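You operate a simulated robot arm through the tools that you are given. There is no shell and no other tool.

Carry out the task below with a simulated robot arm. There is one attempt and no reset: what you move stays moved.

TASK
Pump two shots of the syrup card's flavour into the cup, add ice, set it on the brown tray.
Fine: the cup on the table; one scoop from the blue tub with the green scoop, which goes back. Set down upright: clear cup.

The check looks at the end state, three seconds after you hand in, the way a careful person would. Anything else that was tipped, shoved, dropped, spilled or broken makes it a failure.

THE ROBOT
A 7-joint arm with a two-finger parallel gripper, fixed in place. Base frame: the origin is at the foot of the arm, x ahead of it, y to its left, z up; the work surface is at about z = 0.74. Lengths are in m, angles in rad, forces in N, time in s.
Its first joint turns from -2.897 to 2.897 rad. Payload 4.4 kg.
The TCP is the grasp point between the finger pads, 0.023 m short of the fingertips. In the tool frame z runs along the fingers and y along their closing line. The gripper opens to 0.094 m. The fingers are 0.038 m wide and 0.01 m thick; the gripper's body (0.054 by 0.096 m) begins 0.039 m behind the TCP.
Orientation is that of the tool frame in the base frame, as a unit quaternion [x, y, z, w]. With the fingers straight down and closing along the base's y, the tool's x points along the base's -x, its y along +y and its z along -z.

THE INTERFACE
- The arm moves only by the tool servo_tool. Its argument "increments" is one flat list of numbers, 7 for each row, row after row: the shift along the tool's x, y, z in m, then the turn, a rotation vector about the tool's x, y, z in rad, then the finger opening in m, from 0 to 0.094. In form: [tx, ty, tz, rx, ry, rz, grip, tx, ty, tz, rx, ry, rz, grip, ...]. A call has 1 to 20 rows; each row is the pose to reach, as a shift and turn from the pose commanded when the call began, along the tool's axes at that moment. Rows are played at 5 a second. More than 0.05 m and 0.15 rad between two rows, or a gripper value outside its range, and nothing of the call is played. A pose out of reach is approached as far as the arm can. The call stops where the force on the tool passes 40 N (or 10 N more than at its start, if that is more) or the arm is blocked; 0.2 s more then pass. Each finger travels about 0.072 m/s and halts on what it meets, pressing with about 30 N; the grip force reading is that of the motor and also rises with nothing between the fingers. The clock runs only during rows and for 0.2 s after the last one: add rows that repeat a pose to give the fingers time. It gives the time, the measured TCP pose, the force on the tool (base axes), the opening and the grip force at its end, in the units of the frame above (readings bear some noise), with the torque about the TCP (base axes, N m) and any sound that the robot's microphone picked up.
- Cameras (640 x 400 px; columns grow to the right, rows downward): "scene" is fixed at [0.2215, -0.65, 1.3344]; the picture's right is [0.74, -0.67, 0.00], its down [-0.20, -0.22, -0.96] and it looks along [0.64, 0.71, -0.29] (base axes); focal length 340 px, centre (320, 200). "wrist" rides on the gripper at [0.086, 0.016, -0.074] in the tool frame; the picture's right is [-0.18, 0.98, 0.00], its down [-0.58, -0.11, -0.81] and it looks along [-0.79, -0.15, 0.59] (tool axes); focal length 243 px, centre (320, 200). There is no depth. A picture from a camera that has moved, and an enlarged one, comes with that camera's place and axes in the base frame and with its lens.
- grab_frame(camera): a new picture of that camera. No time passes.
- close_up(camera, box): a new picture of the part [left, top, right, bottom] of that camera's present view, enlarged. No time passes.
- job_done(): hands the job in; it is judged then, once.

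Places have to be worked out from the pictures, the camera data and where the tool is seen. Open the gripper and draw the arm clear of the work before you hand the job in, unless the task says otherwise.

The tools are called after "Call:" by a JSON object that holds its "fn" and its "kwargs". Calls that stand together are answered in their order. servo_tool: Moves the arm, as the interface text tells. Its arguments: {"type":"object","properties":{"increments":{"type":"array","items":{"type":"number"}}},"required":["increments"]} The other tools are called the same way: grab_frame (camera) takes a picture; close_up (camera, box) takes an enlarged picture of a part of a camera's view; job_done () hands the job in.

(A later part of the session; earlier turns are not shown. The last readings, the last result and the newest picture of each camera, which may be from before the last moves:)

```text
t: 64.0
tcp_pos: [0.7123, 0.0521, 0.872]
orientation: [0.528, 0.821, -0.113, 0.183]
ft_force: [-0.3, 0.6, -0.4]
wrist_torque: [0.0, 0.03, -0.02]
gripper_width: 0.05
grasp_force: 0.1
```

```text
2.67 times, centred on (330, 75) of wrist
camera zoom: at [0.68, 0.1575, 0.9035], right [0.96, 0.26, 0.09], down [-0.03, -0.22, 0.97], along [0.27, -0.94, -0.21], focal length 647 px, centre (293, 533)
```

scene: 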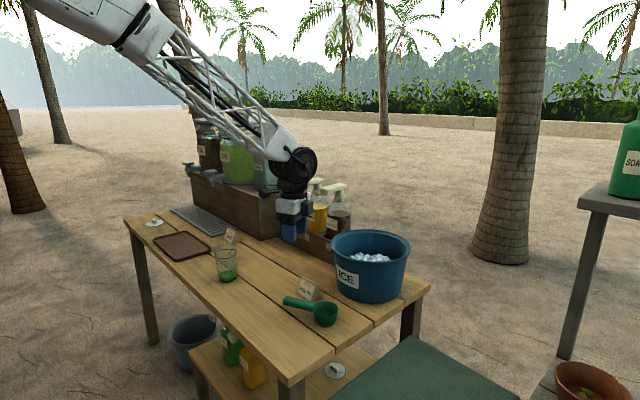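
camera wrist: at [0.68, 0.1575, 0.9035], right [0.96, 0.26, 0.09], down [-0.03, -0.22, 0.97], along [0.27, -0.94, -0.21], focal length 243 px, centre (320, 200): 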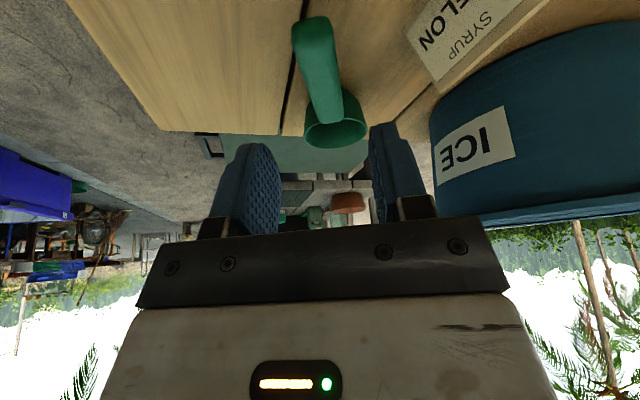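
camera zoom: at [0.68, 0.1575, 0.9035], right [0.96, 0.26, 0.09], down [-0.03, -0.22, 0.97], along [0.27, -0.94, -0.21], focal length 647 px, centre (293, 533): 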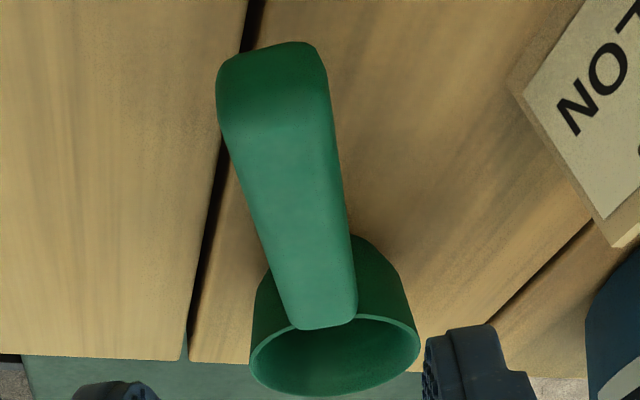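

Alignment is within about 1 mm. I'll advance 9.8 cm along the tool axis so the handle sits between the pads.

Call:
{"fn": "servo_tool", "kwargs": {"increments": [0, 0.0005, 0.03, 0, 0, 0, 0.05, 0, 0.001, 0.06, 0, 0, 0, 0.05, 0, 0.001, 0.08, 0, 0, 0, 0.05, 0, 0.001, 0.092, 0, 0, 0, 0.05, 0, 0.001, 0.098, 0, 0, 0, 0.05, 0, 0.001, 0.098, 0, 0, 0, 0.05]}}

Call:
{"fn": "grab_frame", "kwargs": {"camera": "wrist"}}

Call:
{"fn": "close_up", "kwargs": {"camera": "scene", "box": [260, 240, 360, 340]}}

```text
t: 65.4
tcp_pos: [0.7308, 0.0128, 0.7835]
orientation: [0.528, 0.822, -0.112, 0.182]
ft_force: [0.2, 0.2, 0.9]
wrist_torque: [-0.01, 0.04, 0.0]
gripper_width: 0.0499
grasp_force: 0.1
```

```text
taken
camera wrist: at [0.6993, 0.1186, 0.815], right [0.96, 0.26, 0.08], down [-0.03, -0.22, 0.97], along [0.27, -0.94, -0.21], focal length 243 px, centre (320, 200)
```

wrist: 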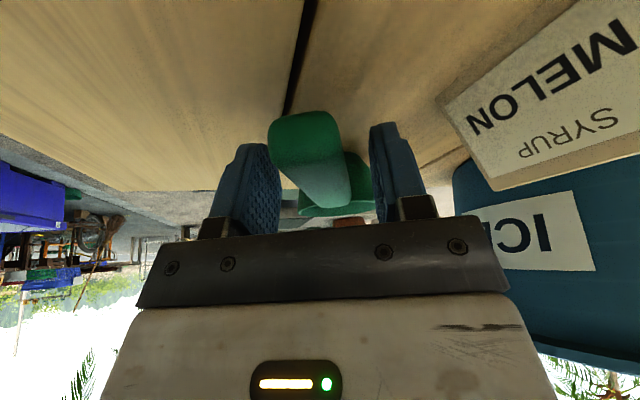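

```text
4.00 times, centred on (310, 290) of scene
camera zoom: at [0.2215, -0.65, 1.3344], right [0.74, -0.67, 0.0], down [-0.2, -0.22, -0.96], along [0.64, 0.71, -0.29], focal length 1358 px, centre (360, -160)
```

zoom: 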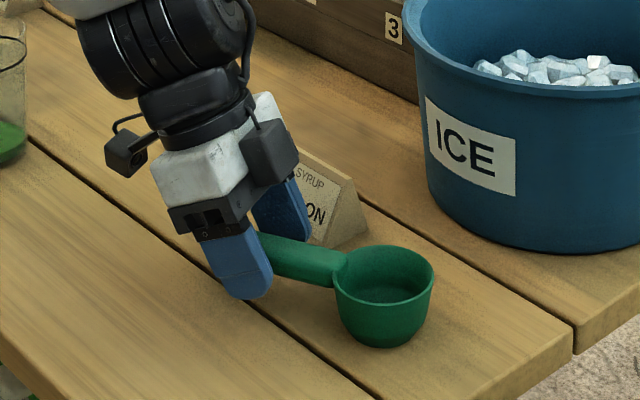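

The fingers straddle the handle and the card is untouched. I'll close on the handle.

Call:
{"fn": "servo_tool", "kwargs": {"increments": [0, 0, 0, 0, 0, 0, 0.04, 0, 0, 0, 0, 0, 0, 0.03, 0, 0, 0, 0, 0, 0, 0.02, 0, 0, 0, 0, 0, 0, 0.01, 0, 0, 0, 0, 0, 0, 0.01, 0, 0, 0, 0, 0, 0, 0.01]}}

Call:
{"fn": "grab_frame", "kwargs": {"camera": "wrist"}}

Call:
{"fn": "close_up", "kwargs": {"camera": "scene", "box": [260, 240, 360, 340]}}

```text
t: 66.8
tcp_pos: [0.7311, 0.0124, 0.7847]
orientation: [0.528, 0.822, -0.112, 0.182]
ft_force: [0.2, -0.2, 2.0]
wrist_torque: [-0.06, 0.0, 0.0]
gripper_width: 0.0254
grasp_force: 29.9
```

```text
taken
camera wrist: at [0.6993, 0.1187, 0.8151], right [0.96, 0.26, 0.08], down [-0.03, -0.22, 0.97], along [0.27, -0.94, -0.21], focal length 243 px, centre (320, 200)
```

wrist: 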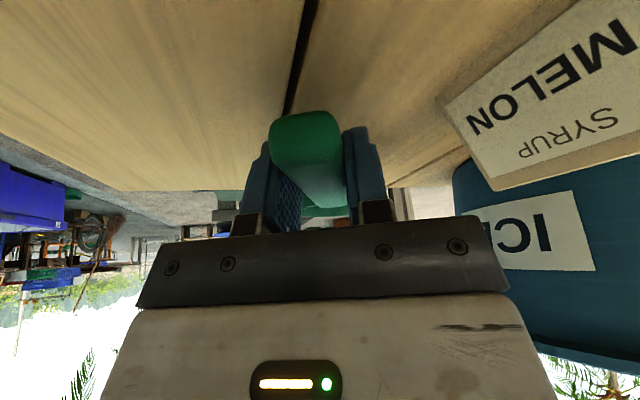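

```text
4.00 times, centred on (310, 290) of scene
camera zoom: at [0.2215, -0.65, 1.3344], right [0.74, -0.67, 0.0], down [-0.2, -0.22, -0.96], along [0.64, 0.71, -0.29], focal length 1358 px, centre (360, -160)
```

zoom: 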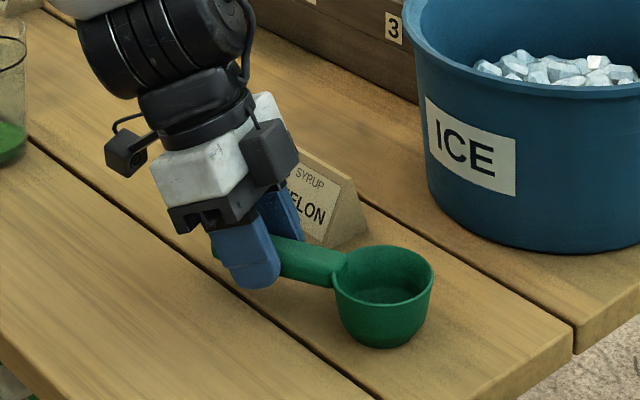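

Firm grip at 0.0254 m. I'll lift straight up 3 cm, then look.

Call:
{"fn": "servo_tool", "kwargs": {"increments": [-0.0042, 0.0001, -0.0091, 0, 0, 0, 0.01, -0.0084, 0.0002, -0.0181, 0, 0, 0, 0.01, -0.0126, 0.0002, -0.0272, 0, 0, 0, 0.01, -0.0126, 0.0002, -0.0272, 0, 0, 0, 0.01]}}

Call:
{"fn": "close_up", "kwargs": {"camera": "scene", "box": [260, 240, 360, 340]}}

```text
t: 67.8
tcp_pos: [0.7315, 0.0106, 0.8123]
orientation: [0.528, 0.822, -0.111, 0.182]
ft_force: [0.5, 0.8, -0.9]
wrist_torque: [0.05, 0.02, 0.04]
gripper_width: 0.0254
grasp_force: 29.9
```

```text
4.00 times, centred on (310, 290) of scene
camera zoom: at [0.2215, -0.65, 1.3344], right [0.74, -0.67, 0.0], down [-0.2, -0.22, -0.96], along [0.64, 0.71, -0.29], focal length 1358 px, centre (360, -160)
```

zoom: 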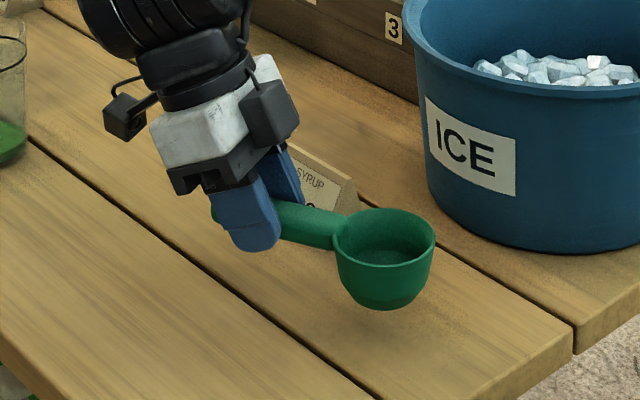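

The scoop hangs level and steady. I'll lift it to z≈1.02, then yaw so the handle lies along x with the bowl outward.

Call:
{"fn": "servo_tool", "kwargs": {"increments": [-0.0168, 0.0003, -0.0362, 0, 0, 0, 0.01, -0.0336, 0.0006, -0.0724, 0, 0, 0, 0.01, -0.0504, 0.0009, -0.1087, 0, 0, 0, 0.01, -0.0672, 0.0012, -0.1449, 0, 0, 0, 0.01, -0.0882, 0.0016, -0.1902, 0, 0, 0, 0.01, -0.0882, 0.0016, -0.1902, 0, 0, 0, 0.01]}}

Call:
{"fn": "servo_tool", "kwargs": {"increments": [0, 0, 0, -0.0605, 0.0011, -0.1304, 0.01, 0, 0, 0, -0.1209, 0.0022, -0.2608, 0.01, 0, 0, 0, -0.1814, 0.0033, -0.3912, 0.01, 0, 0, 0, -0.2418, 0.0044, -0.5217, 0.01, 0, 0, 0, -0.3023, 0.0055, -0.6521, 0.01, 0, 0, 0, -0.3627, 0.0066, -0.7825, 0.01, 0, 0, 0, -0.4232, 0.0077, -0.9129, 0.01, 0, 0, 0, -0.4836, 0.0088, -1.0433, 0.01, 0, 0, 0, -0.4836, 0.0088, -1.0433, 0.01]}}

Call:
{"fn": "grab_frame", "kwargs": {"camera": "scene"}}

Call:
{"fn": "grab_frame", "kwargs": {"camera": "wrist"}}

```text
t: 69.2
tcp_pos: [0.73, 0.0113, 1.0259]
orientation: [0.529, 0.821, -0.112, 0.183]
ft_force: [-0.5, 0.8, -1.3]
wrist_torque: [0.05, 0.02, 0.0]
gripper_width: 0.0255
grasp_force: 30.0
```

```text
t: 71.2
tcp_pos: [0.7309, 0.0119, 1.0226]
orientation: [-0.003, 0.977, 0.005, 0.215]
ft_force: [0.1, -0.2, -1.0]
wrist_torque: [-0.01, 0.03, 0.01]
gripper_width: 0.0252
grasp_force: 29.8
```

```text
taken
```

scene: 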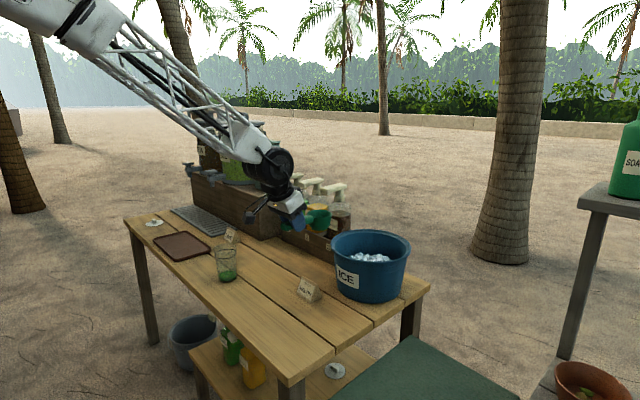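

```text
taken
camera wrist: at [0.6201, 0.0263, 1.0545], right [0.16, 0.98, 0.09], down [0.19, -0.12, 0.97], along [0.97, -0.14, -0.21], focal length 243 px, centre (320, 200)
```

wrist: 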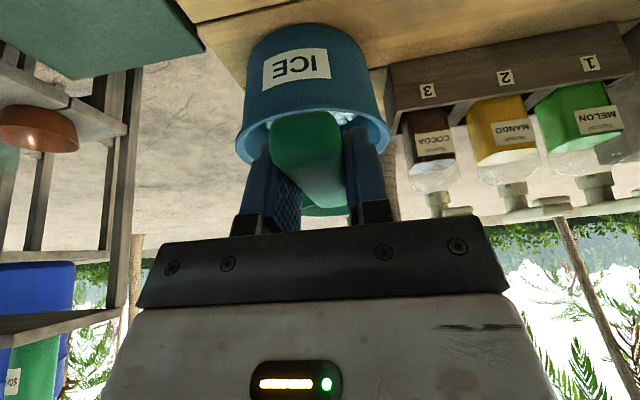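

Scoop is now along x at 25° tilt. I'll bring the tool vertical, which pitches the bowl about 25° down, and move over the near side of the tub at a safe height.

Call:
{"fn": "servo_tool", "kwargs": {"increments": [-0.0297, -0.0098, 0.0139, 0, 0.0872, 0, 0.01, -0.0594, -0.0196, 0.0277, 0, 0.1744, 0, 0.01, -0.0892, -0.0294, 0.0416, 0, 0.2616, 0, 0.01, -0.1189, -0.0392, 0.0554, 0, 0.3488, 0, 0.01, -0.1486, -0.049, 0.0693, 0, 0.436, 0, 0.01, -0.1486, -0.049, 0.0693, 0, 0.436, 0, 0.01]}}

Call:
{"fn": "grab_frame", "kwargs": {"camera": "wrist"}}

Call:
{"fn": "close_up", "kwargs": {"camera": "scene", "box": [280, 140, 440, 310]}}

```text
t: 72.6
tcp_pos: [0.8963, -0.033, 1.0235]
orientation: [-0.004, 1.0, 0.005, -0.003]
ft_force: [-0.7, 0.7, -0.1]
wrist_torque: [0.0, 0.03, 0.03]
gripper_width: 0.0256
grasp_force: 29.4
```

```text
taken
camera wrist: at [0.8087, -0.0197, 1.0987], right [0.18, 0.98, 0.01], down [0.59, -0.11, 0.8], along [0.79, -0.14, -0.6], focal length 243 px, centre (320, 200)
```

wrist: 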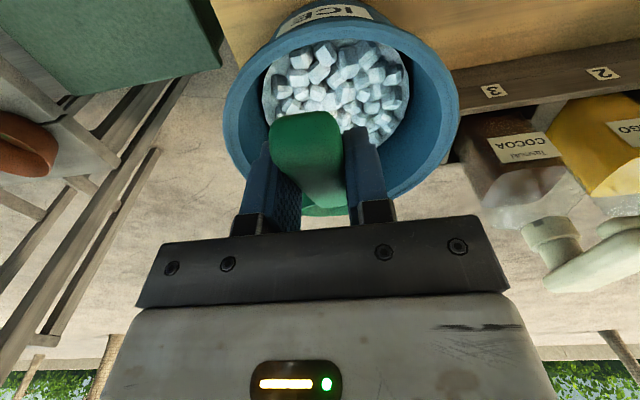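

```text
2.35 times, centred on (360, 225) of scene
camera zoom: at [0.2215, -0.65, 1.3344], right [0.74, -0.67, 0.0], down [-0.2, -0.22, -0.96], along [0.64, 0.71, -0.29], focal length 799 px, centre (226, 141)
```

zoom: 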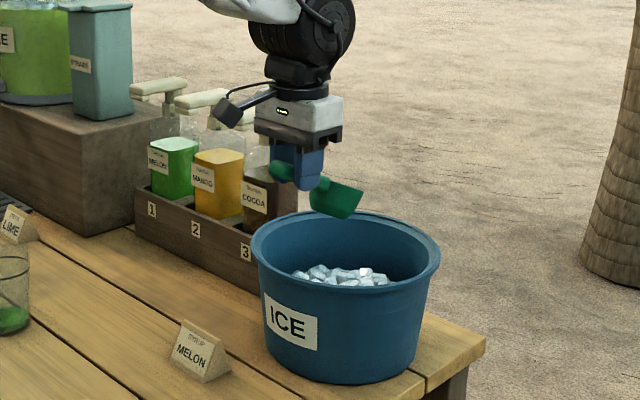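

I'll zoom in on the tub from here to refine its centre and the ice level.

Call:
{"fn": "close_up", "kwargs": {"camera": "wrist", "box": [210, 0, 470, 220]}}

Call:
{"fn": "close_up", "kwargs": {"camera": "scene", "box": [320, 200, 420, 310]}}

```text
1.82 times, centred on (340, 110) of wrist
camera zoom: at [0.8087, -0.0197, 1.0987], right [0.18, 0.98, 0.01], down [0.59, -0.11, 0.8], along [0.79, -0.14, -0.6], focal length 441 px, centre (284, 364)
```

zoom: 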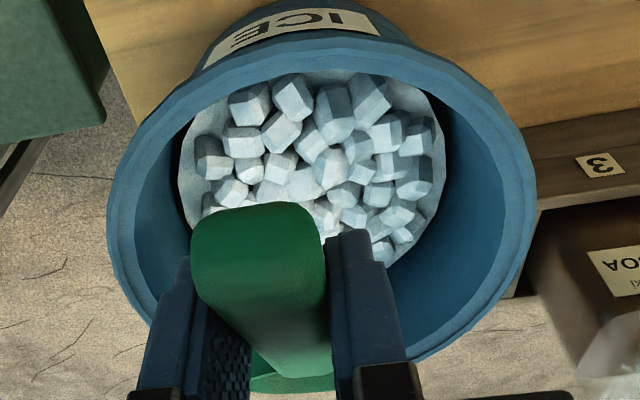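

```text
3.64 times, centred on (370, 255) of scene
camera zoom: at [0.2215, -0.65, 1.3344], right [0.74, -0.67, 0.0], down [-0.2, -0.22, -0.96], along [0.64, 0.71, -0.29], focal length 1234 px, centre (138, 0)
```

zoom: 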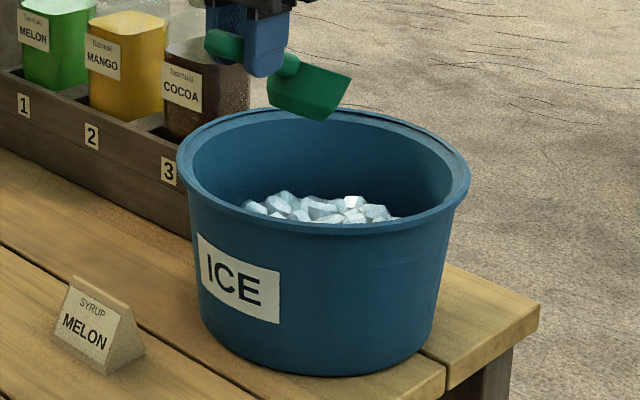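

The tub centre refines to about (0.99, -0.034). The ice is cubes on a bed, with tops at z≈0.83. I'll move forward and lower until the bowl is just above the cubes.

Call:
{"fn": "servo_tool", "kwargs": {"increments": [-0.0337, -0.001, 0.02, 0, 0, 0, 0.01, -0.0337, -0.001, 0.045, 0, 0, 0, 0.01, -0.0337, -0.001, 0.07, 0, 0, 0, 0.01, -0.0337, -0.001, 0.0935, 0, 0, 0, 0.01, -0.0337, -0.001, 0.0935, 0, 0, 0, 0.01]}}

Call:
{"fn": "grab_frame", "kwargs": {"camera": "wrist"}}

Call:
{"fn": "close_up", "kwargs": {"camera": "scene", "box": [320, 180, 420, 310]}}

```text
t: 73.8
tcp_pos: [0.9281, -0.0335, 0.9268]
orientation: [-0.004, 1.0, 0.005, -0.003]
ft_force: [-0.3, 0.0, -1.0]
wrist_torque: [-0.01, 0.04, -0.05]
gripper_width: 0.0254
grasp_force: 29.7
```

```text
taken
camera wrist: at [0.8408, -0.0194, 1.003], right [0.18, 0.98, 0.01], down [0.58, -0.11, 0.8], along [0.79, -0.14, -0.6], focal length 243 px, centre (320, 200)
```

wrist: 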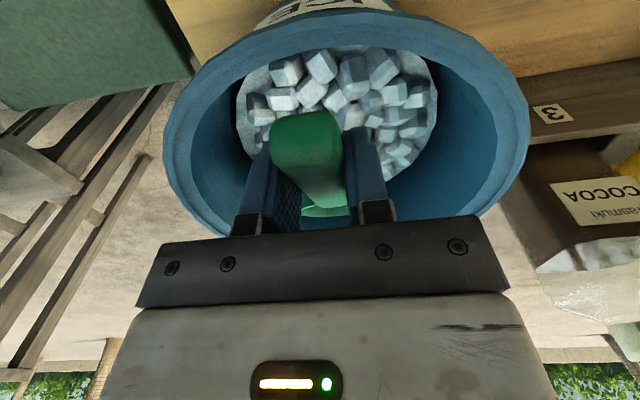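

```text
3.08 times, centred on (370, 245) of scene
camera zoom: at [0.2215, -0.65, 1.3344], right [0.74, -0.67, 0.0], down [-0.2, -0.22, -0.96], along [0.64, 0.71, -0.29], focal length 1044 px, centre (166, 62)
```

zoom: 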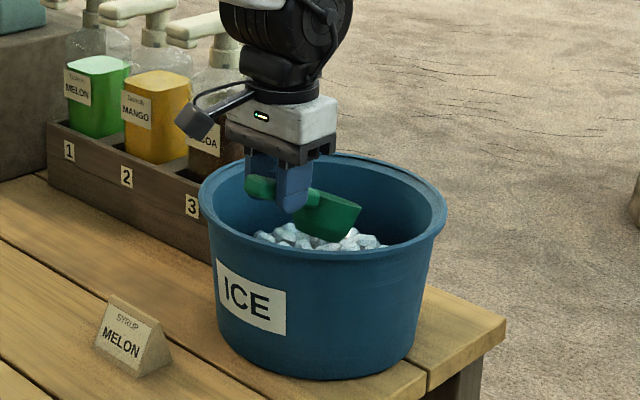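

The bowl is just above the cubes. I'll lower gradually by 3 cm and read the force to see how the ice responds.

Call:
{"fn": "servo_tool", "kwargs": {"increments": [0, 0, 0.01, 0, 0, 0, 0.01, 0, 0, 0.02, 0, 0, 0, 0.01, 0, 0, 0.03, 0, 0, 0, 0.01]}}

Call:
{"fn": "close_up", "kwargs": {"camera": "scene", "box": [320, 200, 420, 290]}}

Call:
{"fn": "grab_frame", "kwargs": {"camera": "wrist"}}

```text
t: 74.6
tcp_pos: [0.928, -0.0345, 0.8996]
orientation: [-0.004, 1.0, 0.005, -0.002]
ft_force: [0.3, -0.6, -0.7]
wrist_torque: [-0.05, 0.05, 0.0]
gripper_width: 0.0254
grasp_force: 29.9
```

```text
4.44 times, centred on (370, 245) of scene
camera zoom: at [0.2215, -0.65, 1.3344], right [0.74, -0.67, 0.0], down [-0.2, -0.22, -0.96], along [0.64, 0.71, -0.29], focal length 1509 px, centre (98, 0)
```

zoom: 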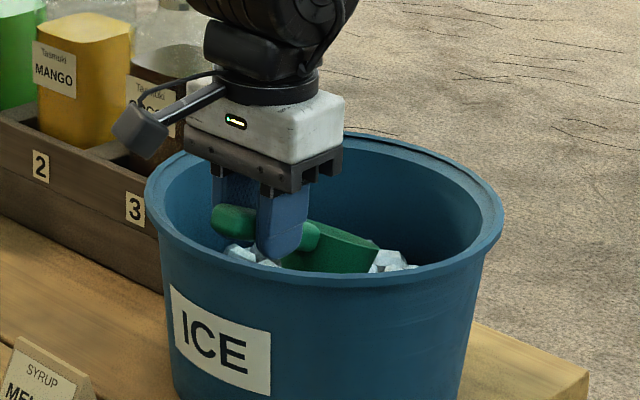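

```text
taken
camera wrist: at [0.8411, -0.0204, 0.9738], right [0.18, 0.98, 0.01], down [0.58, -0.11, 0.8], along [0.79, -0.14, -0.6], focal length 243 px, centre (320, 200)
```

wrist: 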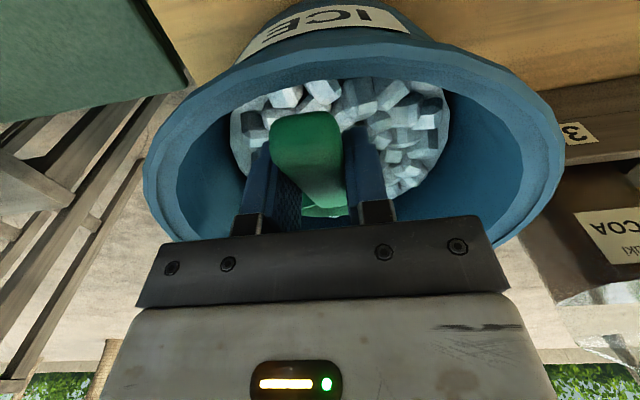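

Still no resistance. I'll lower another 3 cm, with the palm staying just above the tub's rim height.

Call:
{"fn": "servo_tool", "kwargs": {"increments": [0, 0, 0.008, 0, 0, 0, 0.01, 0, 0, 0.016, 0, 0, 0, 0.01, 0, 0, 0.023, 0, 0, 0, 0.01, 0, 0, 0.03, 0, 0, 0, 0.01]}}

Call:
{"fn": "close_up", "kwargs": {"camera": "scene", "box": [320, 200, 420, 290]}}

Call:
{"fn": "close_up", "kwargs": {"camera": "wrist", "box": [200, 40, 480, 230]}}

```text
t: 75.6
tcp_pos: [0.9281, -0.0345, 0.8671]
orientation: [-0.004, 1.0, 0.005, -0.003]
ft_force: [4.2, 3.1, 3.1]
wrist_torque: [-0.12, 0.3, -0.05]
gripper_width: 0.0257
grasp_force: 29.8
```

```text
4.44 times, centred on (370, 245) of scene
camera zoom: at [0.2215, -0.65, 1.3344], right [0.74, -0.67, 0.0], down [-0.2, -0.22, -0.96], along [0.64, 0.71, -0.29], focal length 1509 px, centre (98, 0)
```

zoom: 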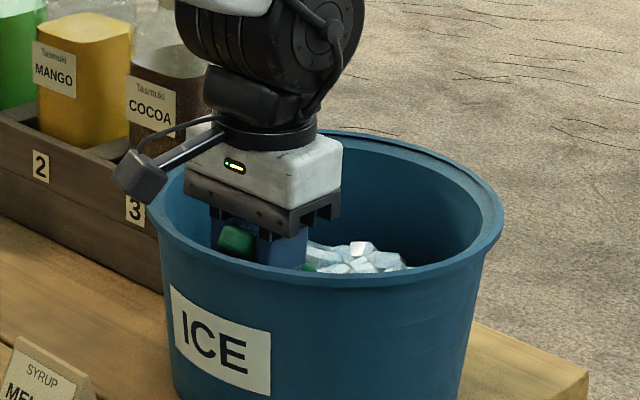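

```text
2.11 times, centred on (340, 135) of wrist
camera zoom: at [0.8413, -0.0205, 0.9426], right [0.18, 0.98, 0.01], down [0.59, -0.11, 0.8], along [0.79, -0.14, -0.6], focal length 511 px, centre (278, 337)
```

zoom: 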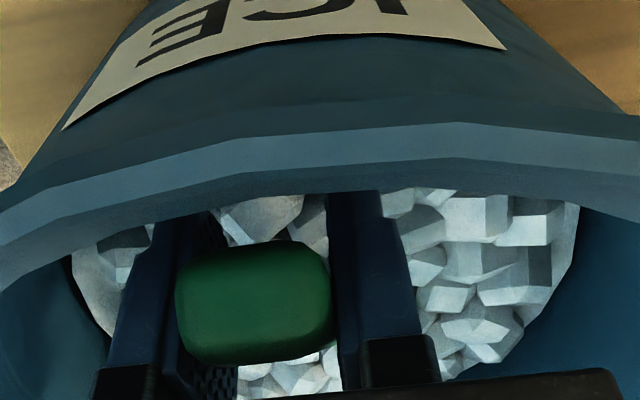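

There is a light resistance of about 4–5 N, so the bowl is in the ice. I'll push forward 2.5 cm, then rotate the bowl level while lifting, in one smooth scooping motion.

Call:
{"fn": "servo_tool", "kwargs": {"increments": [-0.01, 0, 0.003, 0, 0, 0, 0.01, -0.02, 0, 0.006, 0, 0, 0, 0.01, -0.025, 0, 0.006, 0, -0.0873, 0, 0.01, -0.025, 0, 0.003, 0, -0.192, 0, 0.01, -0.022, 0, -0.003, 0, -0.305, 0, 0.01, -0.018, 0, -0.015, 0, -0.42, 0, 0.01, -0.015, 0, -0.028, 0, -0.489, 0, 0.01, -0.01, 0, -0.045, 0, -0.489, 0, 0.01, -0.005, 0, -0.07, 0, -0.489, 0, 0.01]}}

Call:
{"fn": "close_up", "kwargs": {"camera": "scene", "box": [320, 180, 440, 290]}}

Call:
{"fn": "grab_frame", "kwargs": {"camera": "wrist"}}

```text
t: 77.6
tcp_pos: [0.9325, -0.0354, 0.9376]
orientation: [-0.003, 0.971, 0.006, 0.241]
ft_force: [-0.1, -0.2, -1.8]
wrist_torque: [0.0, 0.1, 0.04]
gripper_width: 0.0259
grasp_force: 30.2
```

```text
3.64 times, centred on (380, 235) of scene
camera zoom: at [0.2215, -0.65, 1.3344], right [0.74, -0.67, 0.0], down [-0.2, -0.22, -0.96], along [0.64, 0.71, -0.29], focal length 1234 px, centre (102, 73)
```

zoom: 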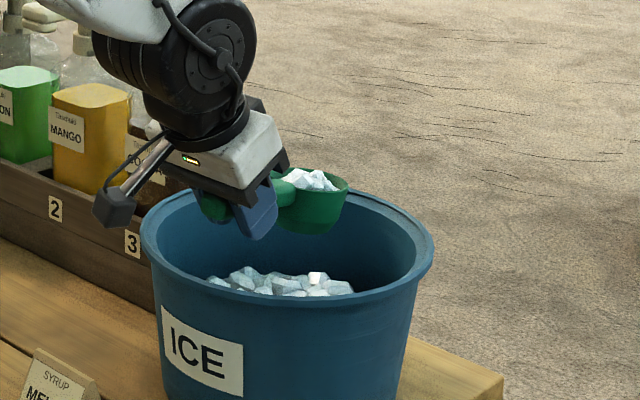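

```text
taken
camera wrist: at [0.8203, -0.0204, 0.9636], right [0.15, 0.98, 0.1], down [0.14, -0.12, 0.98], along [0.98, -0.14, -0.15], focal length 243 px, centre (320, 200)
```

wrist: 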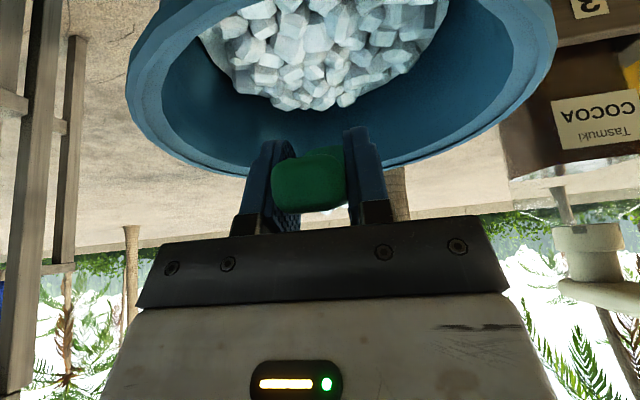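

The scoop came up full of ice. I'll look closely at the load.

Call:
{"fn": "close_up", "kwargs": {"camera": "scene", "box": [380, 210, 430, 250]}}

Call:
{"fn": "close_up", "kwargs": {"camera": "scene", "box": [330, 220, 450, 310]}}

```text
10.00 times, centred on (405, 230) of scene
camera zoom: at [0.2215, -0.65, 1.3344], right [0.74, -0.67, 0.0], down [-0.2, -0.22, -0.96], along [0.64, 0.71, -0.29], focal length 3395 px, centre (-530, -100)
```

zoom: 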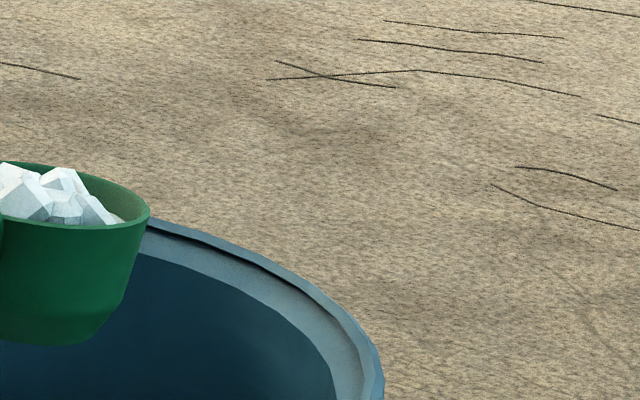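

```text
4.44 times, centred on (390, 265) of scene
camera zoom: at [0.2215, -0.65, 1.3344], right [0.74, -0.67, 0.0], down [-0.2, -0.22, -0.96], along [0.64, 0.71, -0.29], focal length 1509 px, centre (9, -89)
```

zoom: 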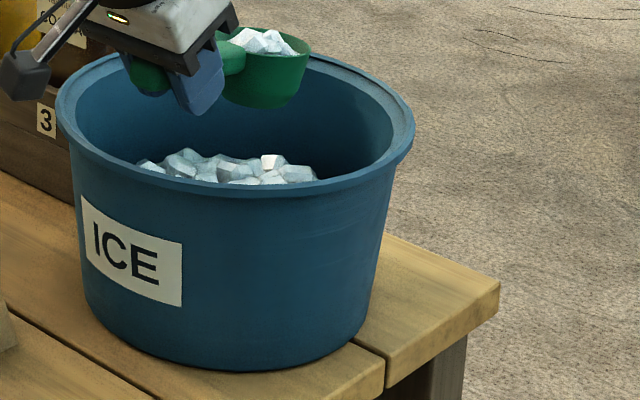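

The bowl is level and full, with no loose cubes outside. I'll lift clear of the tub and carry it smoothly at z≈1.03 to above the cup.

Call:
{"fn": "servo_tool", "kwargs": {"increments": [-0.0141, 0, -0.0265, 0, 0, 0, 0.01, -0.0282, 0, -0.053, 0, 0, 0, 0.01, -0.0434, 0, -0.0817, 0, 0, 0, 0.01, -0.0201, 0.0282, -0.0941, 0, 0, 0, 0.01, 0.0032, 0.0565, -0.1065, 0, 0, 0, 0.01, 0.0265, 0.0847, -0.1189, 0, 0, 0, 0.01, 0.0498, 0.1129, -0.1313, 0, 0, 0, 0.01, 0.0731, 0.1412, -0.1437, 0, 0, 0, 0.01, 0.0964, 0.1694, -0.156, 0, 0, 0, 0.01, 0.1197, 0.1976, -0.1684, 0, 0, 0, 0.01, 0.143, 0.2258, -0.1808, 0, 0, 0, 0.01, 0.1663, 0.2541, -0.1932, 0, 0, 0, 0.01, 0.1896, 0.2823, -0.2056, 0, 0, 0, 0.01, 0.2129, 0.3105, -0.218, 0, 0, 0, 0.01, 0.2362, 0.3388, -0.2304, 0, 0, 0, 0.01, 0.2595, 0.367, -0.2428, 0, 0, 0, 0.01, 0.2595, 0.367, -0.2428, 0, 0, 0, 0.01]}}

Call:
{"fn": "grab_frame", "kwargs": {"camera": "scene"}}

Call:
{"fn": "grab_frame", "kwargs": {"camera": "wrist"}}

Call:
{"fn": "close_up", "kwargs": {"camera": "scene", "box": [150, 150, 290, 290]}}

```text
t: 81.2
tcp_pos: [0.5896, 0.3301, 1.0353]
orientation: [-0.003, 0.97, 0.005, 0.241]
ft_force: [-0.1, -0.4, -1.3]
wrist_torque: [0.02, 0.12, -0.04]
gripper_width: 0.0256
grasp_force: 29.9
```

```text
taken
```

scene: 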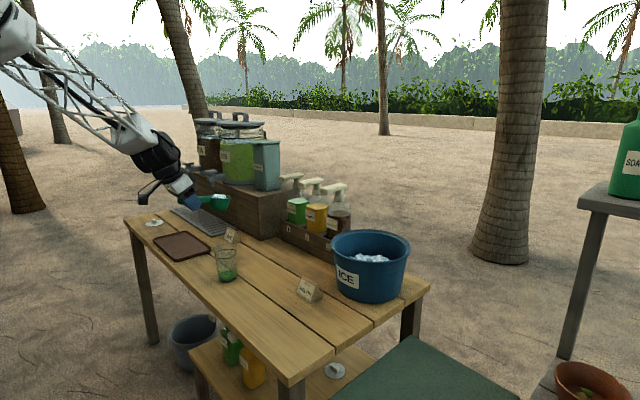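

```text
taken
camera wrist: at [0.4765, 0.3443, 1.0602], right [0.15, 0.98, 0.1], down [0.14, -0.12, 0.98], along [0.98, -0.14, -0.15], focal length 243 px, centre (320, 200)
```

wrist: 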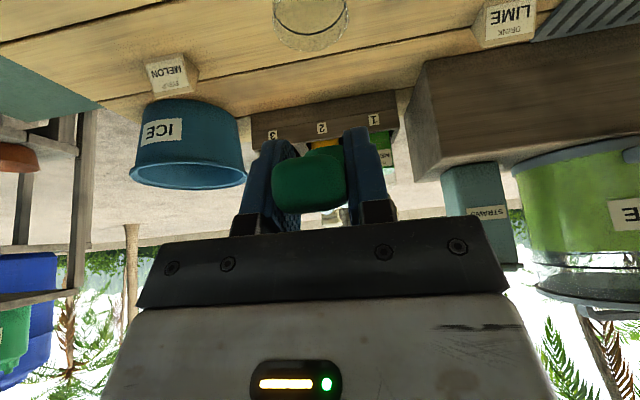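

```text
2.86 times, centred on (220, 220) of scene
camera zoom: at [0.2215, -0.65, 1.3344], right [0.74, -0.67, 0.0], down [-0.2, -0.22, -0.96], along [0.64, 0.71, -0.29], focal length 970 px, centre (606, 143)
```

zoom: 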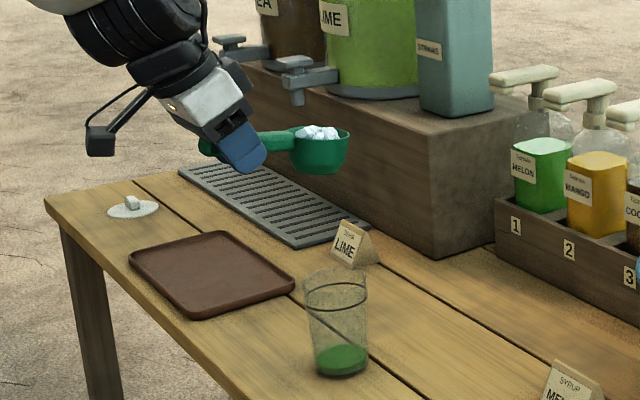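

I'll zoom in on the scoop to check the bowl's levelness and its actual position relative to the gripper.

Call:
{"fn": "close_up", "kwargs": {"camera": "scene", "box": [180, 175, 250, 225]}}

Call:
{"fn": "close_up", "kwargs": {"camera": "scene", "box": [190, 190, 250, 285]}}

```text
8.00 times, centred on (215, 200) of scene
camera zoom: at [0.2215, -0.65, 1.3344], right [0.74, -0.67, 0.0], down [-0.2, -0.22, -0.96], along [0.64, 0.71, -0.29], focal length 2716 px, centre (1160, 200)
```

zoom: 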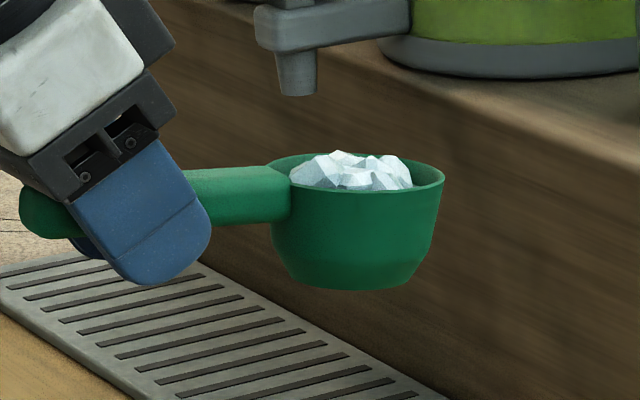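

```text
4.21 times, centred on (220, 238) of scene
camera zoom: at [0.2215, -0.65, 1.3344], right [0.74, -0.67, 0.0], down [-0.2, -0.22, -0.96], along [0.64, 0.71, -0.29], focal length 1429 px, centre (741, 42)
```

zoom: 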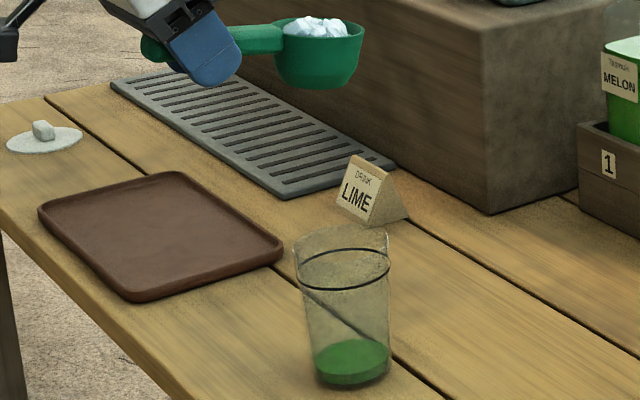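

The scoop pivoted in the grip by about 10° while scooping, and the bowl is now roughly 7° nose-down, though the ice is still held. I'll level it by tilting the tool a further 7.5° while lowering to just above the cup.

Call:
{"fn": "servo_tool", "kwargs": {"increments": [0.0113, 0.0003, 0.0212, 0, -0.026, 0, 0.01, 0.0225, 0.0006, 0.0424, 0, -0.052, 0, 0.01, 0.0338, 0.0009, 0.0636, 0, -0.078, 0, 0.01, 0.045, 0.0012, 0.0848, 0, -0.104, 0, 0.01, 0.0516, 0.0014, 0.0972, 0, -0.13, 0, 0.01, 0.0516, 0.0014, 0.0972, 0, -0.13, 0, 0.01]}}

Call:
{"fn": "close_up", "kwargs": {"camera": "scene", "box": [180, 210, 260, 290]}}

Call:
{"fn": "grab_frame", "kwargs": {"camera": "wrist"}}

```text
t: 82.6
tcp_pos: [0.5865, 0.3295, 0.9244]
orientation: [-0.003, 0.953, 0.007, 0.303]
ft_force: [0.2, 0.5, -1.5]
wrist_torque: [-0.01, 0.11, -0.01]
gripper_width: 0.0256
grasp_force: 30.3
```

```text
5.00 times, centred on (220, 250) of scene
camera zoom: at [0.2215, -0.65, 1.3344], right [0.74, -0.67, 0.0], down [-0.2, -0.22, -0.96], along [0.64, 0.71, -0.29], focal length 1697 px, centre (820, -50)
```

zoom: 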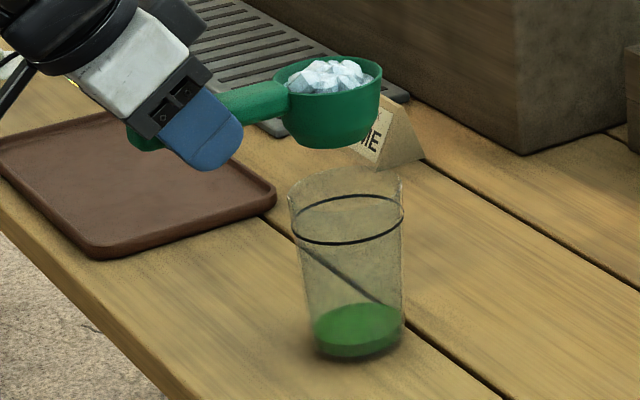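

```text
taken
camera wrist: at [0.4731, 0.3452, 0.9369], right [0.14, 0.98, 0.12], down [0.01, -0.12, 0.99], along [0.99, -0.14, -0.03], focal length 243 px, centre (320, 200)
```

wrist: 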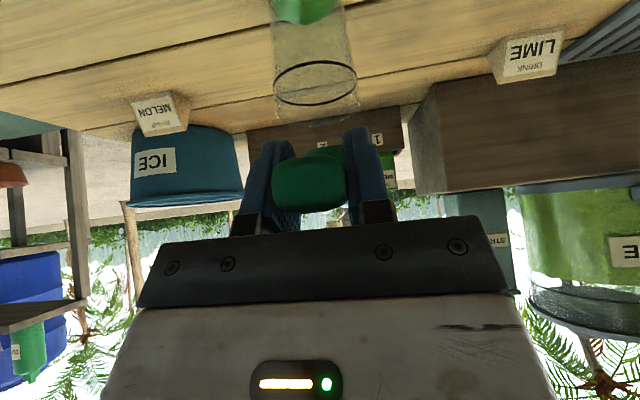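

The bowl now looks level and sits above the cup. I'll make a small position correction, lower slightly, and begin rolling to about 32° to check behaviour.

Call:
{"fn": "servo_tool", "kwargs": {"increments": [0.0032, 0.0025, 0.0072, 0, 0, 0, 0.01, 0.0065, 0.005, 0.0143, 0, 0, 0, 0.01, 0.0065, 0.005, 0.0143, -0.1142, 0, 0.0809, 0.01, 0.0065, 0.005, 0.0143, -0.2285, 0, 0.1618, 0.01, 0.0065, 0.005, 0.0143, -0.3427, 0, 0.2427, 0.01, 0.0065, 0.005, 0.0143, -0.457, 0, 0.3236, 0.01, 0.0065, 0.005, 0.0143, -0.457, 0, 0.3236, 0.01]}}

Call:
{"fn": "close_up", "kwargs": {"camera": "scene", "box": [180, 210, 260, 290]}}

Call:
{"fn": "grab_frame", "kwargs": {"camera": "scene"}}

Call:
{"fn": "grab_frame", "kwargs": {"camera": "wrist"}}

```text
t: 84.2
tcp_pos: [0.5907, 0.3358, 0.9097]
orientation: [0.081, 0.915, 0.27, 0.29]
ft_force: [0.0, 0.4, -1.4]
wrist_torque: [0.0, 0.11, -0.03]
gripper_width: 0.0255
grasp_force: 29.9
```

```text
5.00 times, centred on (220, 250) of scene
camera zoom: at [0.2215, -0.65, 1.3344], right [0.74, -0.67, 0.0], down [-0.2, -0.22, -0.96], along [0.64, 0.71, -0.29], focal length 1697 px, centre (820, -50)
```

zoom: 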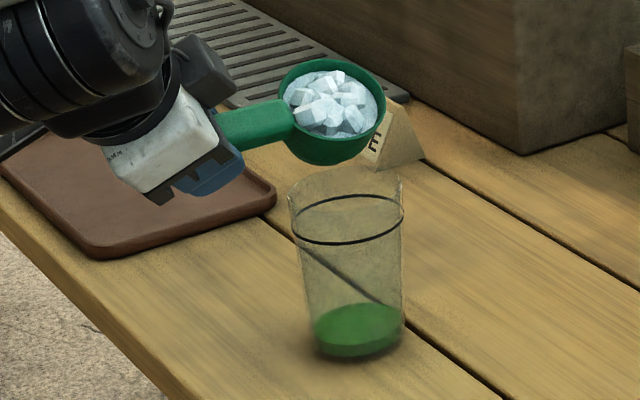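

```text
taken
```

scene: 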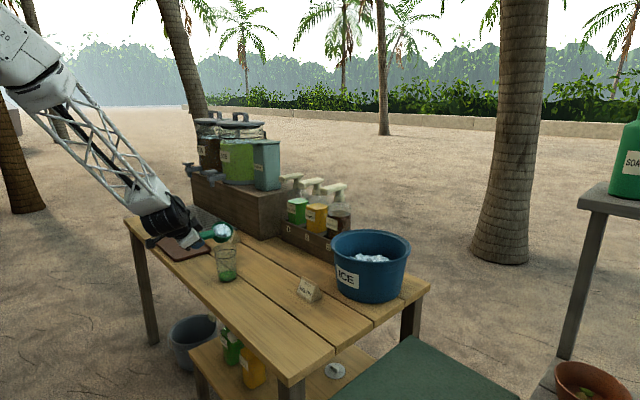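

```text
taken
camera wrist: at [0.4759, 0.3416, 0.928], right [0.14, 0.77, 0.62], down [0.01, -0.63, 0.78], along [0.99, -0.1, -0.1], focal length 243 px, centre (320, 200)
```

wrist: 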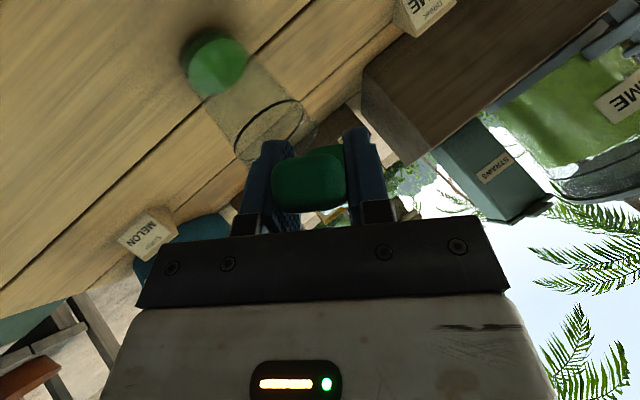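

The load holds at 32°. I'll continue rolling slowly to about 70° and check.

Call:
{"fn": "servo_tool", "kwargs": {"increments": [0, 0, 0, -0.0816, 0, 0.0578, 0.01, 0, 0, 0, -0.1632, 0, 0.1156, 0.01, 0, 0, 0, -0.2448, 0, 0.1734, 0.01, 0, 0, 0, -0.3264, 0, 0.2312, 0.01, 0, 0, 0, -0.408, 0, 0.289, 0.01, 0, 0, 0, -0.4896, 0, 0.3468, 0.01, 0, 0, 0, -0.544, 0, 0.3853, 0.01]}}

Call:
{"fn": "close_up", "kwargs": {"camera": "scene", "box": [180, 210, 260, 290]}}

Call:
{"fn": "grab_frame", "kwargs": {"camera": "scene"}}

```text
t: 85.8
tcp_pos: [0.5915, 0.3358, 0.9097]
orientation: [0.172, 0.777, 0.554, 0.245]
ft_force: [0.3, -0.2, -1.0]
wrist_torque: [0.01, 0.09, 0.01]
gripper_width: 0.0255
grasp_force: 30.1
```

```text
5.00 times, centred on (220, 250) of scene
camera zoom: at [0.2215, -0.65, 1.3344], right [0.74, -0.67, 0.0], down [-0.2, -0.22, -0.96], along [0.64, 0.71, -0.29], focal length 1697 px, centre (820, -50)
```

zoom: 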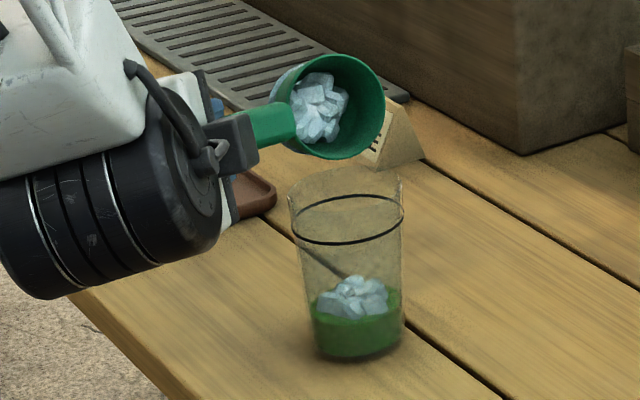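

```text
taken
```

scene: 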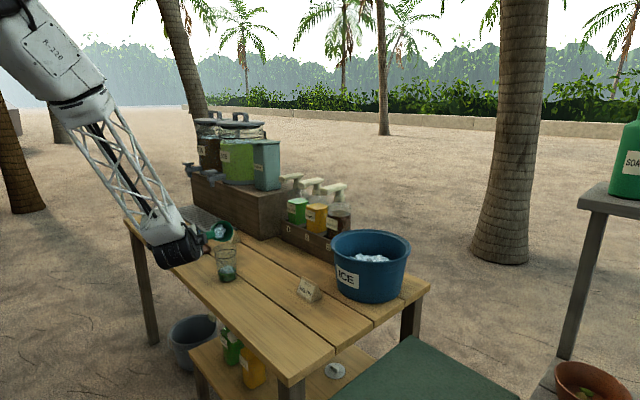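

Ice is pouring cleanly into the cup. I'll continue the roll to about 106° to empty the bowl.

Call:
{"fn": "servo_tool", "kwargs": {"increments": [0, 0, 0, -0.0816, 0, 0.0578, 0.01, 0, 0, 0, -0.1632, 0, 0.1156, 0.01, 0, 0, 0, -0.2448, 0, 0.1734, 0.01, 0, 0, 0, -0.3264, 0, 0.2312, 0.01, 0, 0, 0, -0.408, 0, 0.289, 0.01, 0, 0, 0, -0.4896, 0, 0.3468, 0.01, 0, 0, 0, -0.53, 0, 0.3757, 0.01, 0, 0, 0, -0.53, 0, 0.3757, 0.01]}}

Call:
{"fn": "close_up", "kwargs": {"camera": "scene", "box": [180, 210, 260, 290]}}

Call:
{"fn": "grab_frame", "kwargs": {"camera": "scene"}}

Call:
{"fn": "grab_frame", "kwargs": {"camera": "wrist"}}

```text
t: 87.6
tcp_pos: [0.591, 0.3354, 0.9099]
orientation: [0.244, 0.56, 0.772, 0.174]
ft_force: [-0.7, -0.8, -0.7]
wrist_torque: [0.03, 0.08, -0.01]
gripper_width: 0.0255
grasp_force: 29.6
```

```text
5.00 times, centred on (220, 250) of scene
camera zoom: at [0.2215, -0.65, 1.3344], right [0.74, -0.67, 0.0], down [-0.2, -0.22, -0.96], along [0.64, 0.71, -0.29], focal length 1697 px, centre (820, -50)
```

zoom: 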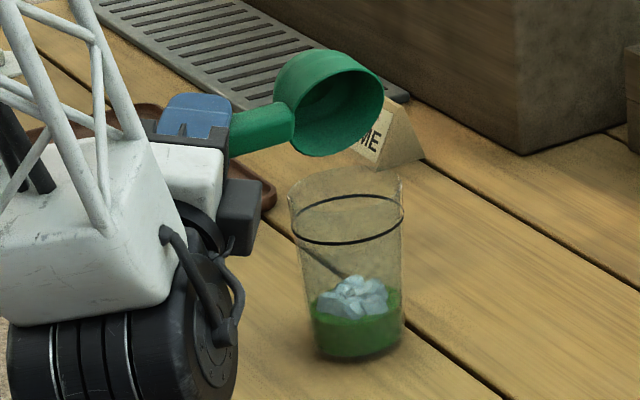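

```text
taken
```

scene: 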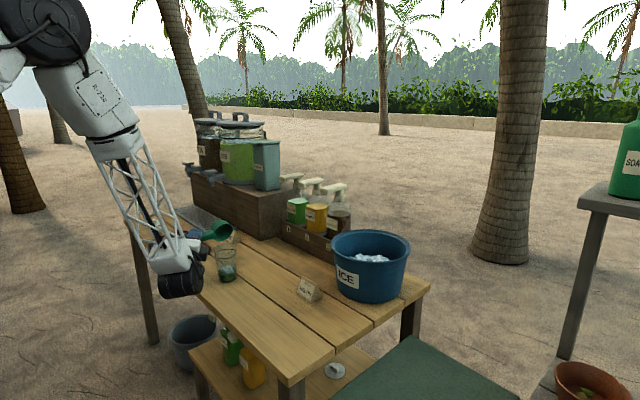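

```text
taken
camera wrist: at [0.4766, 0.3189, 0.9223], right [0.15, -0.41, 0.9], down [0.02, -0.91, -0.41], along [0.99, 0.08, -0.13], focal length 243 px, centre (320, 200)
```

wrist: 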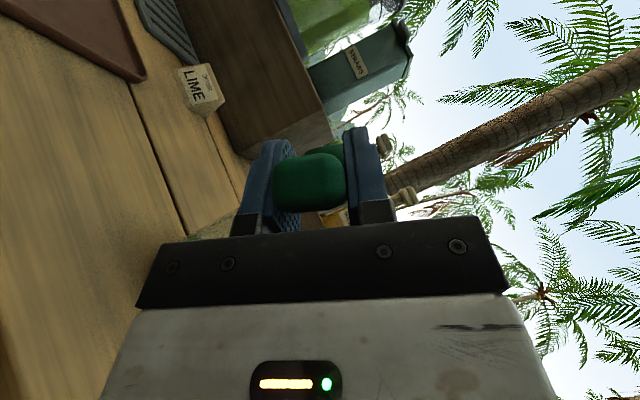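

The bowl is empty and the cup holds ice. I'll check for any spilled cubes, then roll back upright.

Call:
{"fn": "close_up", "kwargs": {"camera": "scene", "box": [195, 225, 255, 295]}}

Call:
{"fn": "servo_tool", "kwargs": {"increments": [0, 0, 0, 0.114, 0, -0.0809, 0.01, 0, 0, 0, 0.228, 0, -0.1618, 0.01, 0, 0, 0, 0.342, 0, -0.2427, 0.01, 0, 0, 0, 0.456, 0, -0.3236, 0.01, 0, 0, 0, 0.57, 0, -0.4045, 0.01, 0, 0, 0, 0.684, 0, -0.4854, 0.01, 0, 0, 0, 0.798, 0, -0.5663, 0.01, 0, 0, 0, 0.912, 0, -0.6472, 0.01, 0, 0, 0, 1.026, 0, -0.7281, 0.01, 0, 0, 0, 1.14, 0, -0.809, 0.01, 0, 0, 0, 1.254, 0, -0.8899, 0.01, 0, 0, 0, 1.368, 0, -0.9708, 0.01, 0, 0, 0, 1.482, 0, -1.0517, 0.01, 0, 0, 0, 1.531, 0, -1.0846, 0.01, 0, 0, 0, 1.531, 0, -1.0846, 0.01]}}

Call:
{"fn": "close_up", "kwargs": {"camera": "scene", "box": [180, 210, 260, 290]}}

```text
5.71 times, centred on (225, 260) of scene
camera zoom: at [0.2215, -0.65, 1.3344], right [0.74, -0.67, 0.0], down [-0.2, -0.22, -0.96], along [0.64, 0.71, -0.29], focal length 1940 px, centre (863, -143)
```

zoom: 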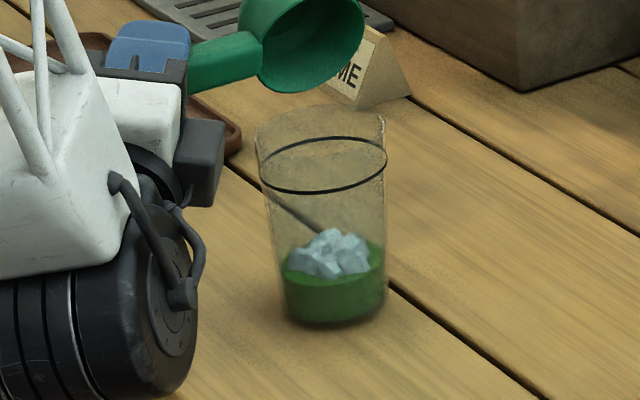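

```text
t: 90.8
tcp_pos: [0.5896, 0.3364, 0.9093]
orientation: [-0.003, 0.953, 0.006, 0.303]
ft_force: [-0.2, -0.5, -0.5]
wrist_torque: [0.03, 0.05, 0.0]
gripper_width: 0.0257
grasp_force: 30.1
out of reach, approached as far as the arm can: row 12
```

```text
5.00 times, centred on (220, 250) of scene
camera zoom: at [0.2215, -0.65, 1.3344], right [0.74, -0.67, 0.0], down [-0.2, -0.22, -0.96], along [0.64, 0.71, -0.29], focal length 1697 px, centre (820, -50)
```

zoom: 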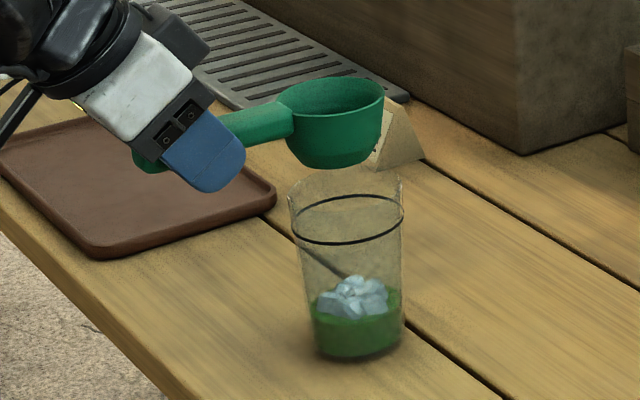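

Upright again with no spills; the cup has syrup and ice. I'll zoom to judge the scoop's levelness before returning it.

Call:
{"fn": "close_up", "kwargs": {"camera": "scene", "box": [195, 220, 265, 250]}}

Call:
{"fn": "close_up", "kwargs": {"camera": "wrist", "box": [240, 100, 400, 230]}}

```text
9.14 times, centred on (230, 235) of scene
camera zoom: at [0.2215, -0.65, 1.3344], right [0.74, -0.67, 0.0], down [-0.2, -0.22, -0.96], along [0.64, 0.71, -0.29], focal length 3104 px, centre (1143, -120)
```

zoom: 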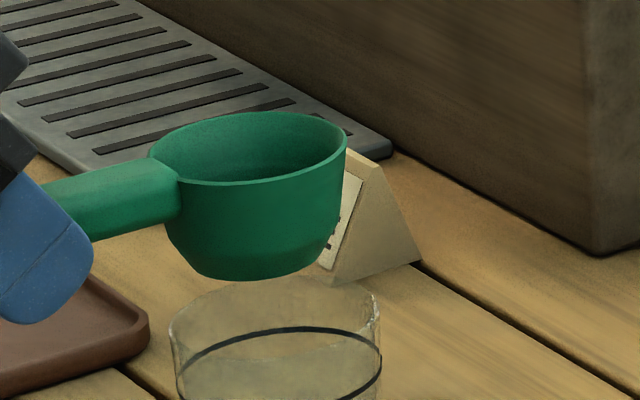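

```text
3.08 times, centred on (320, 165) of wrist
camera zoom: at [0.4753, 0.3501, 0.9202], right [0.14, 0.98, 0.12], down [0.01, -0.12, 0.99], along [0.99, -0.14, -0.03], focal length 746 px, centre (320, 308)
```

zoom: 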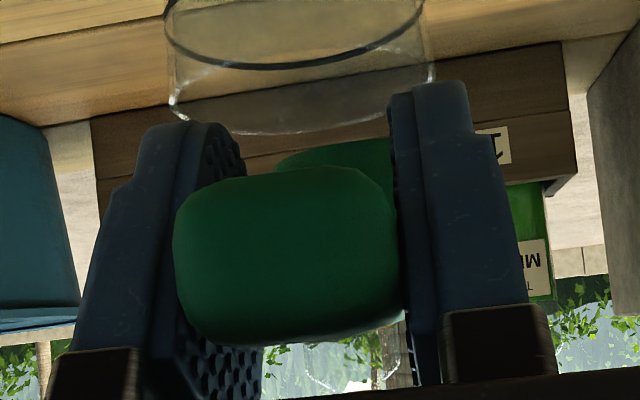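

The bowl is level to within a couple of degrees at this tool tilt. I'll lift, then carry the empty scoop back above its original place while yawing it to its original direction.

Call:
{"fn": "servo_tool", "kwargs": {"increments": [-0.0212, 0, -0.0299, 0, 0, 0, 0.01, -0.0424, 0, -0.0599, 0, 0, 0, 0.01, -0.0636, 0, -0.0898, 0, 0, 0, 0.01, -0.0764, -0.036, -0.0807, 0.074, 0, 0.1044, 0.01, -0.0892, -0.072, -0.0716, 0.148, 0, 0.2089, 0.01, -0.1021, -0.108, -0.0626, 0.222, 0, 0.3133, 0.01, -0.1149, -0.144, -0.0535, 0.296, 0, 0.4178, 0.01, -0.1277, -0.18, -0.0444, 0.37, 0, 0.5222, 0.01, -0.1405, -0.216, -0.0353, 0.444, 0, 0.6267, 0.01, -0.1533, -0.252, -0.0262, 0.518, 0, 0.7311, 0.01, -0.1662, -0.288, -0.0172, 0.592, 0, 0.8356, 0.01, -0.179, -0.324, -0.0081, 0.666, 0, 0.94, 0.01, -0.179, -0.324, -0.0081, 0.666, 0, 0.94, 0.01]}}

Call:
{"fn": "grab_frame", "kwargs": {"camera": "scene"}}

Call:
{"fn": "grab_frame", "kwargs": {"camera": "wrist"}}

Call:
{"fn": "close_up", "kwargs": {"camera": "scene", "box": [250, 170, 370, 330]}}

```text
t: 93.6
tcp_pos: [0.7351, 0.0106, 1.018]
orientation: [0.517, 0.802, -0.16, 0.252]
ft_force: [0.0, -0.9, 0.0]
wrist_torque: [0.07, 0.07, -0.03]
gripper_width: 0.0256
grasp_force: 30.3
```

```text
taken
```

scene: 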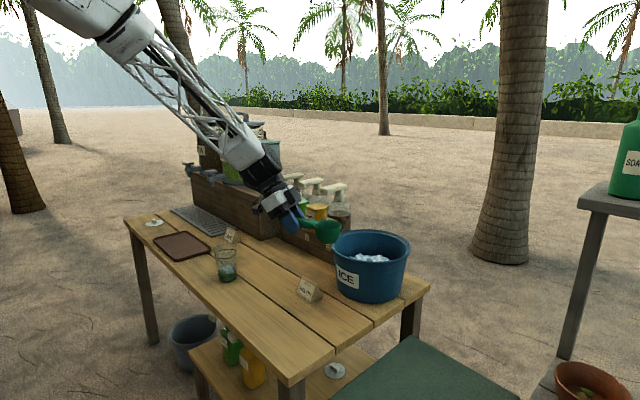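

```text
taken
camera wrist: at [0.7019, 0.1219, 1.0301], right [0.96, 0.27, 0.11], down [-0.1, -0.06, 0.99], along [0.27, -0.96, -0.03], focal length 243 px, centre (320, 200)
```

wrist: 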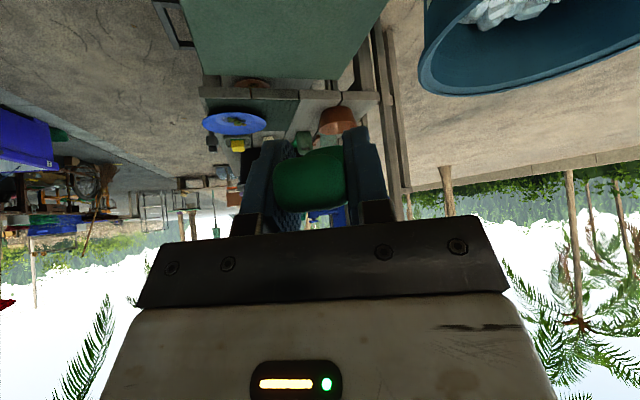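

```text
2.50 times, centred on (310, 250) of scene
camera zoom: at [0.2215, -0.65, 1.3344], right [0.74, -0.67, 0.0], down [-0.2, -0.22, -0.96], along [0.64, 0.71, -0.29], focal length 849 px, centre (345, 75)
```

zoom: 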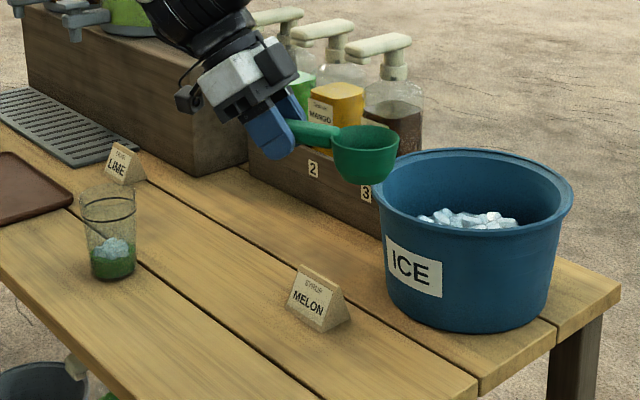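

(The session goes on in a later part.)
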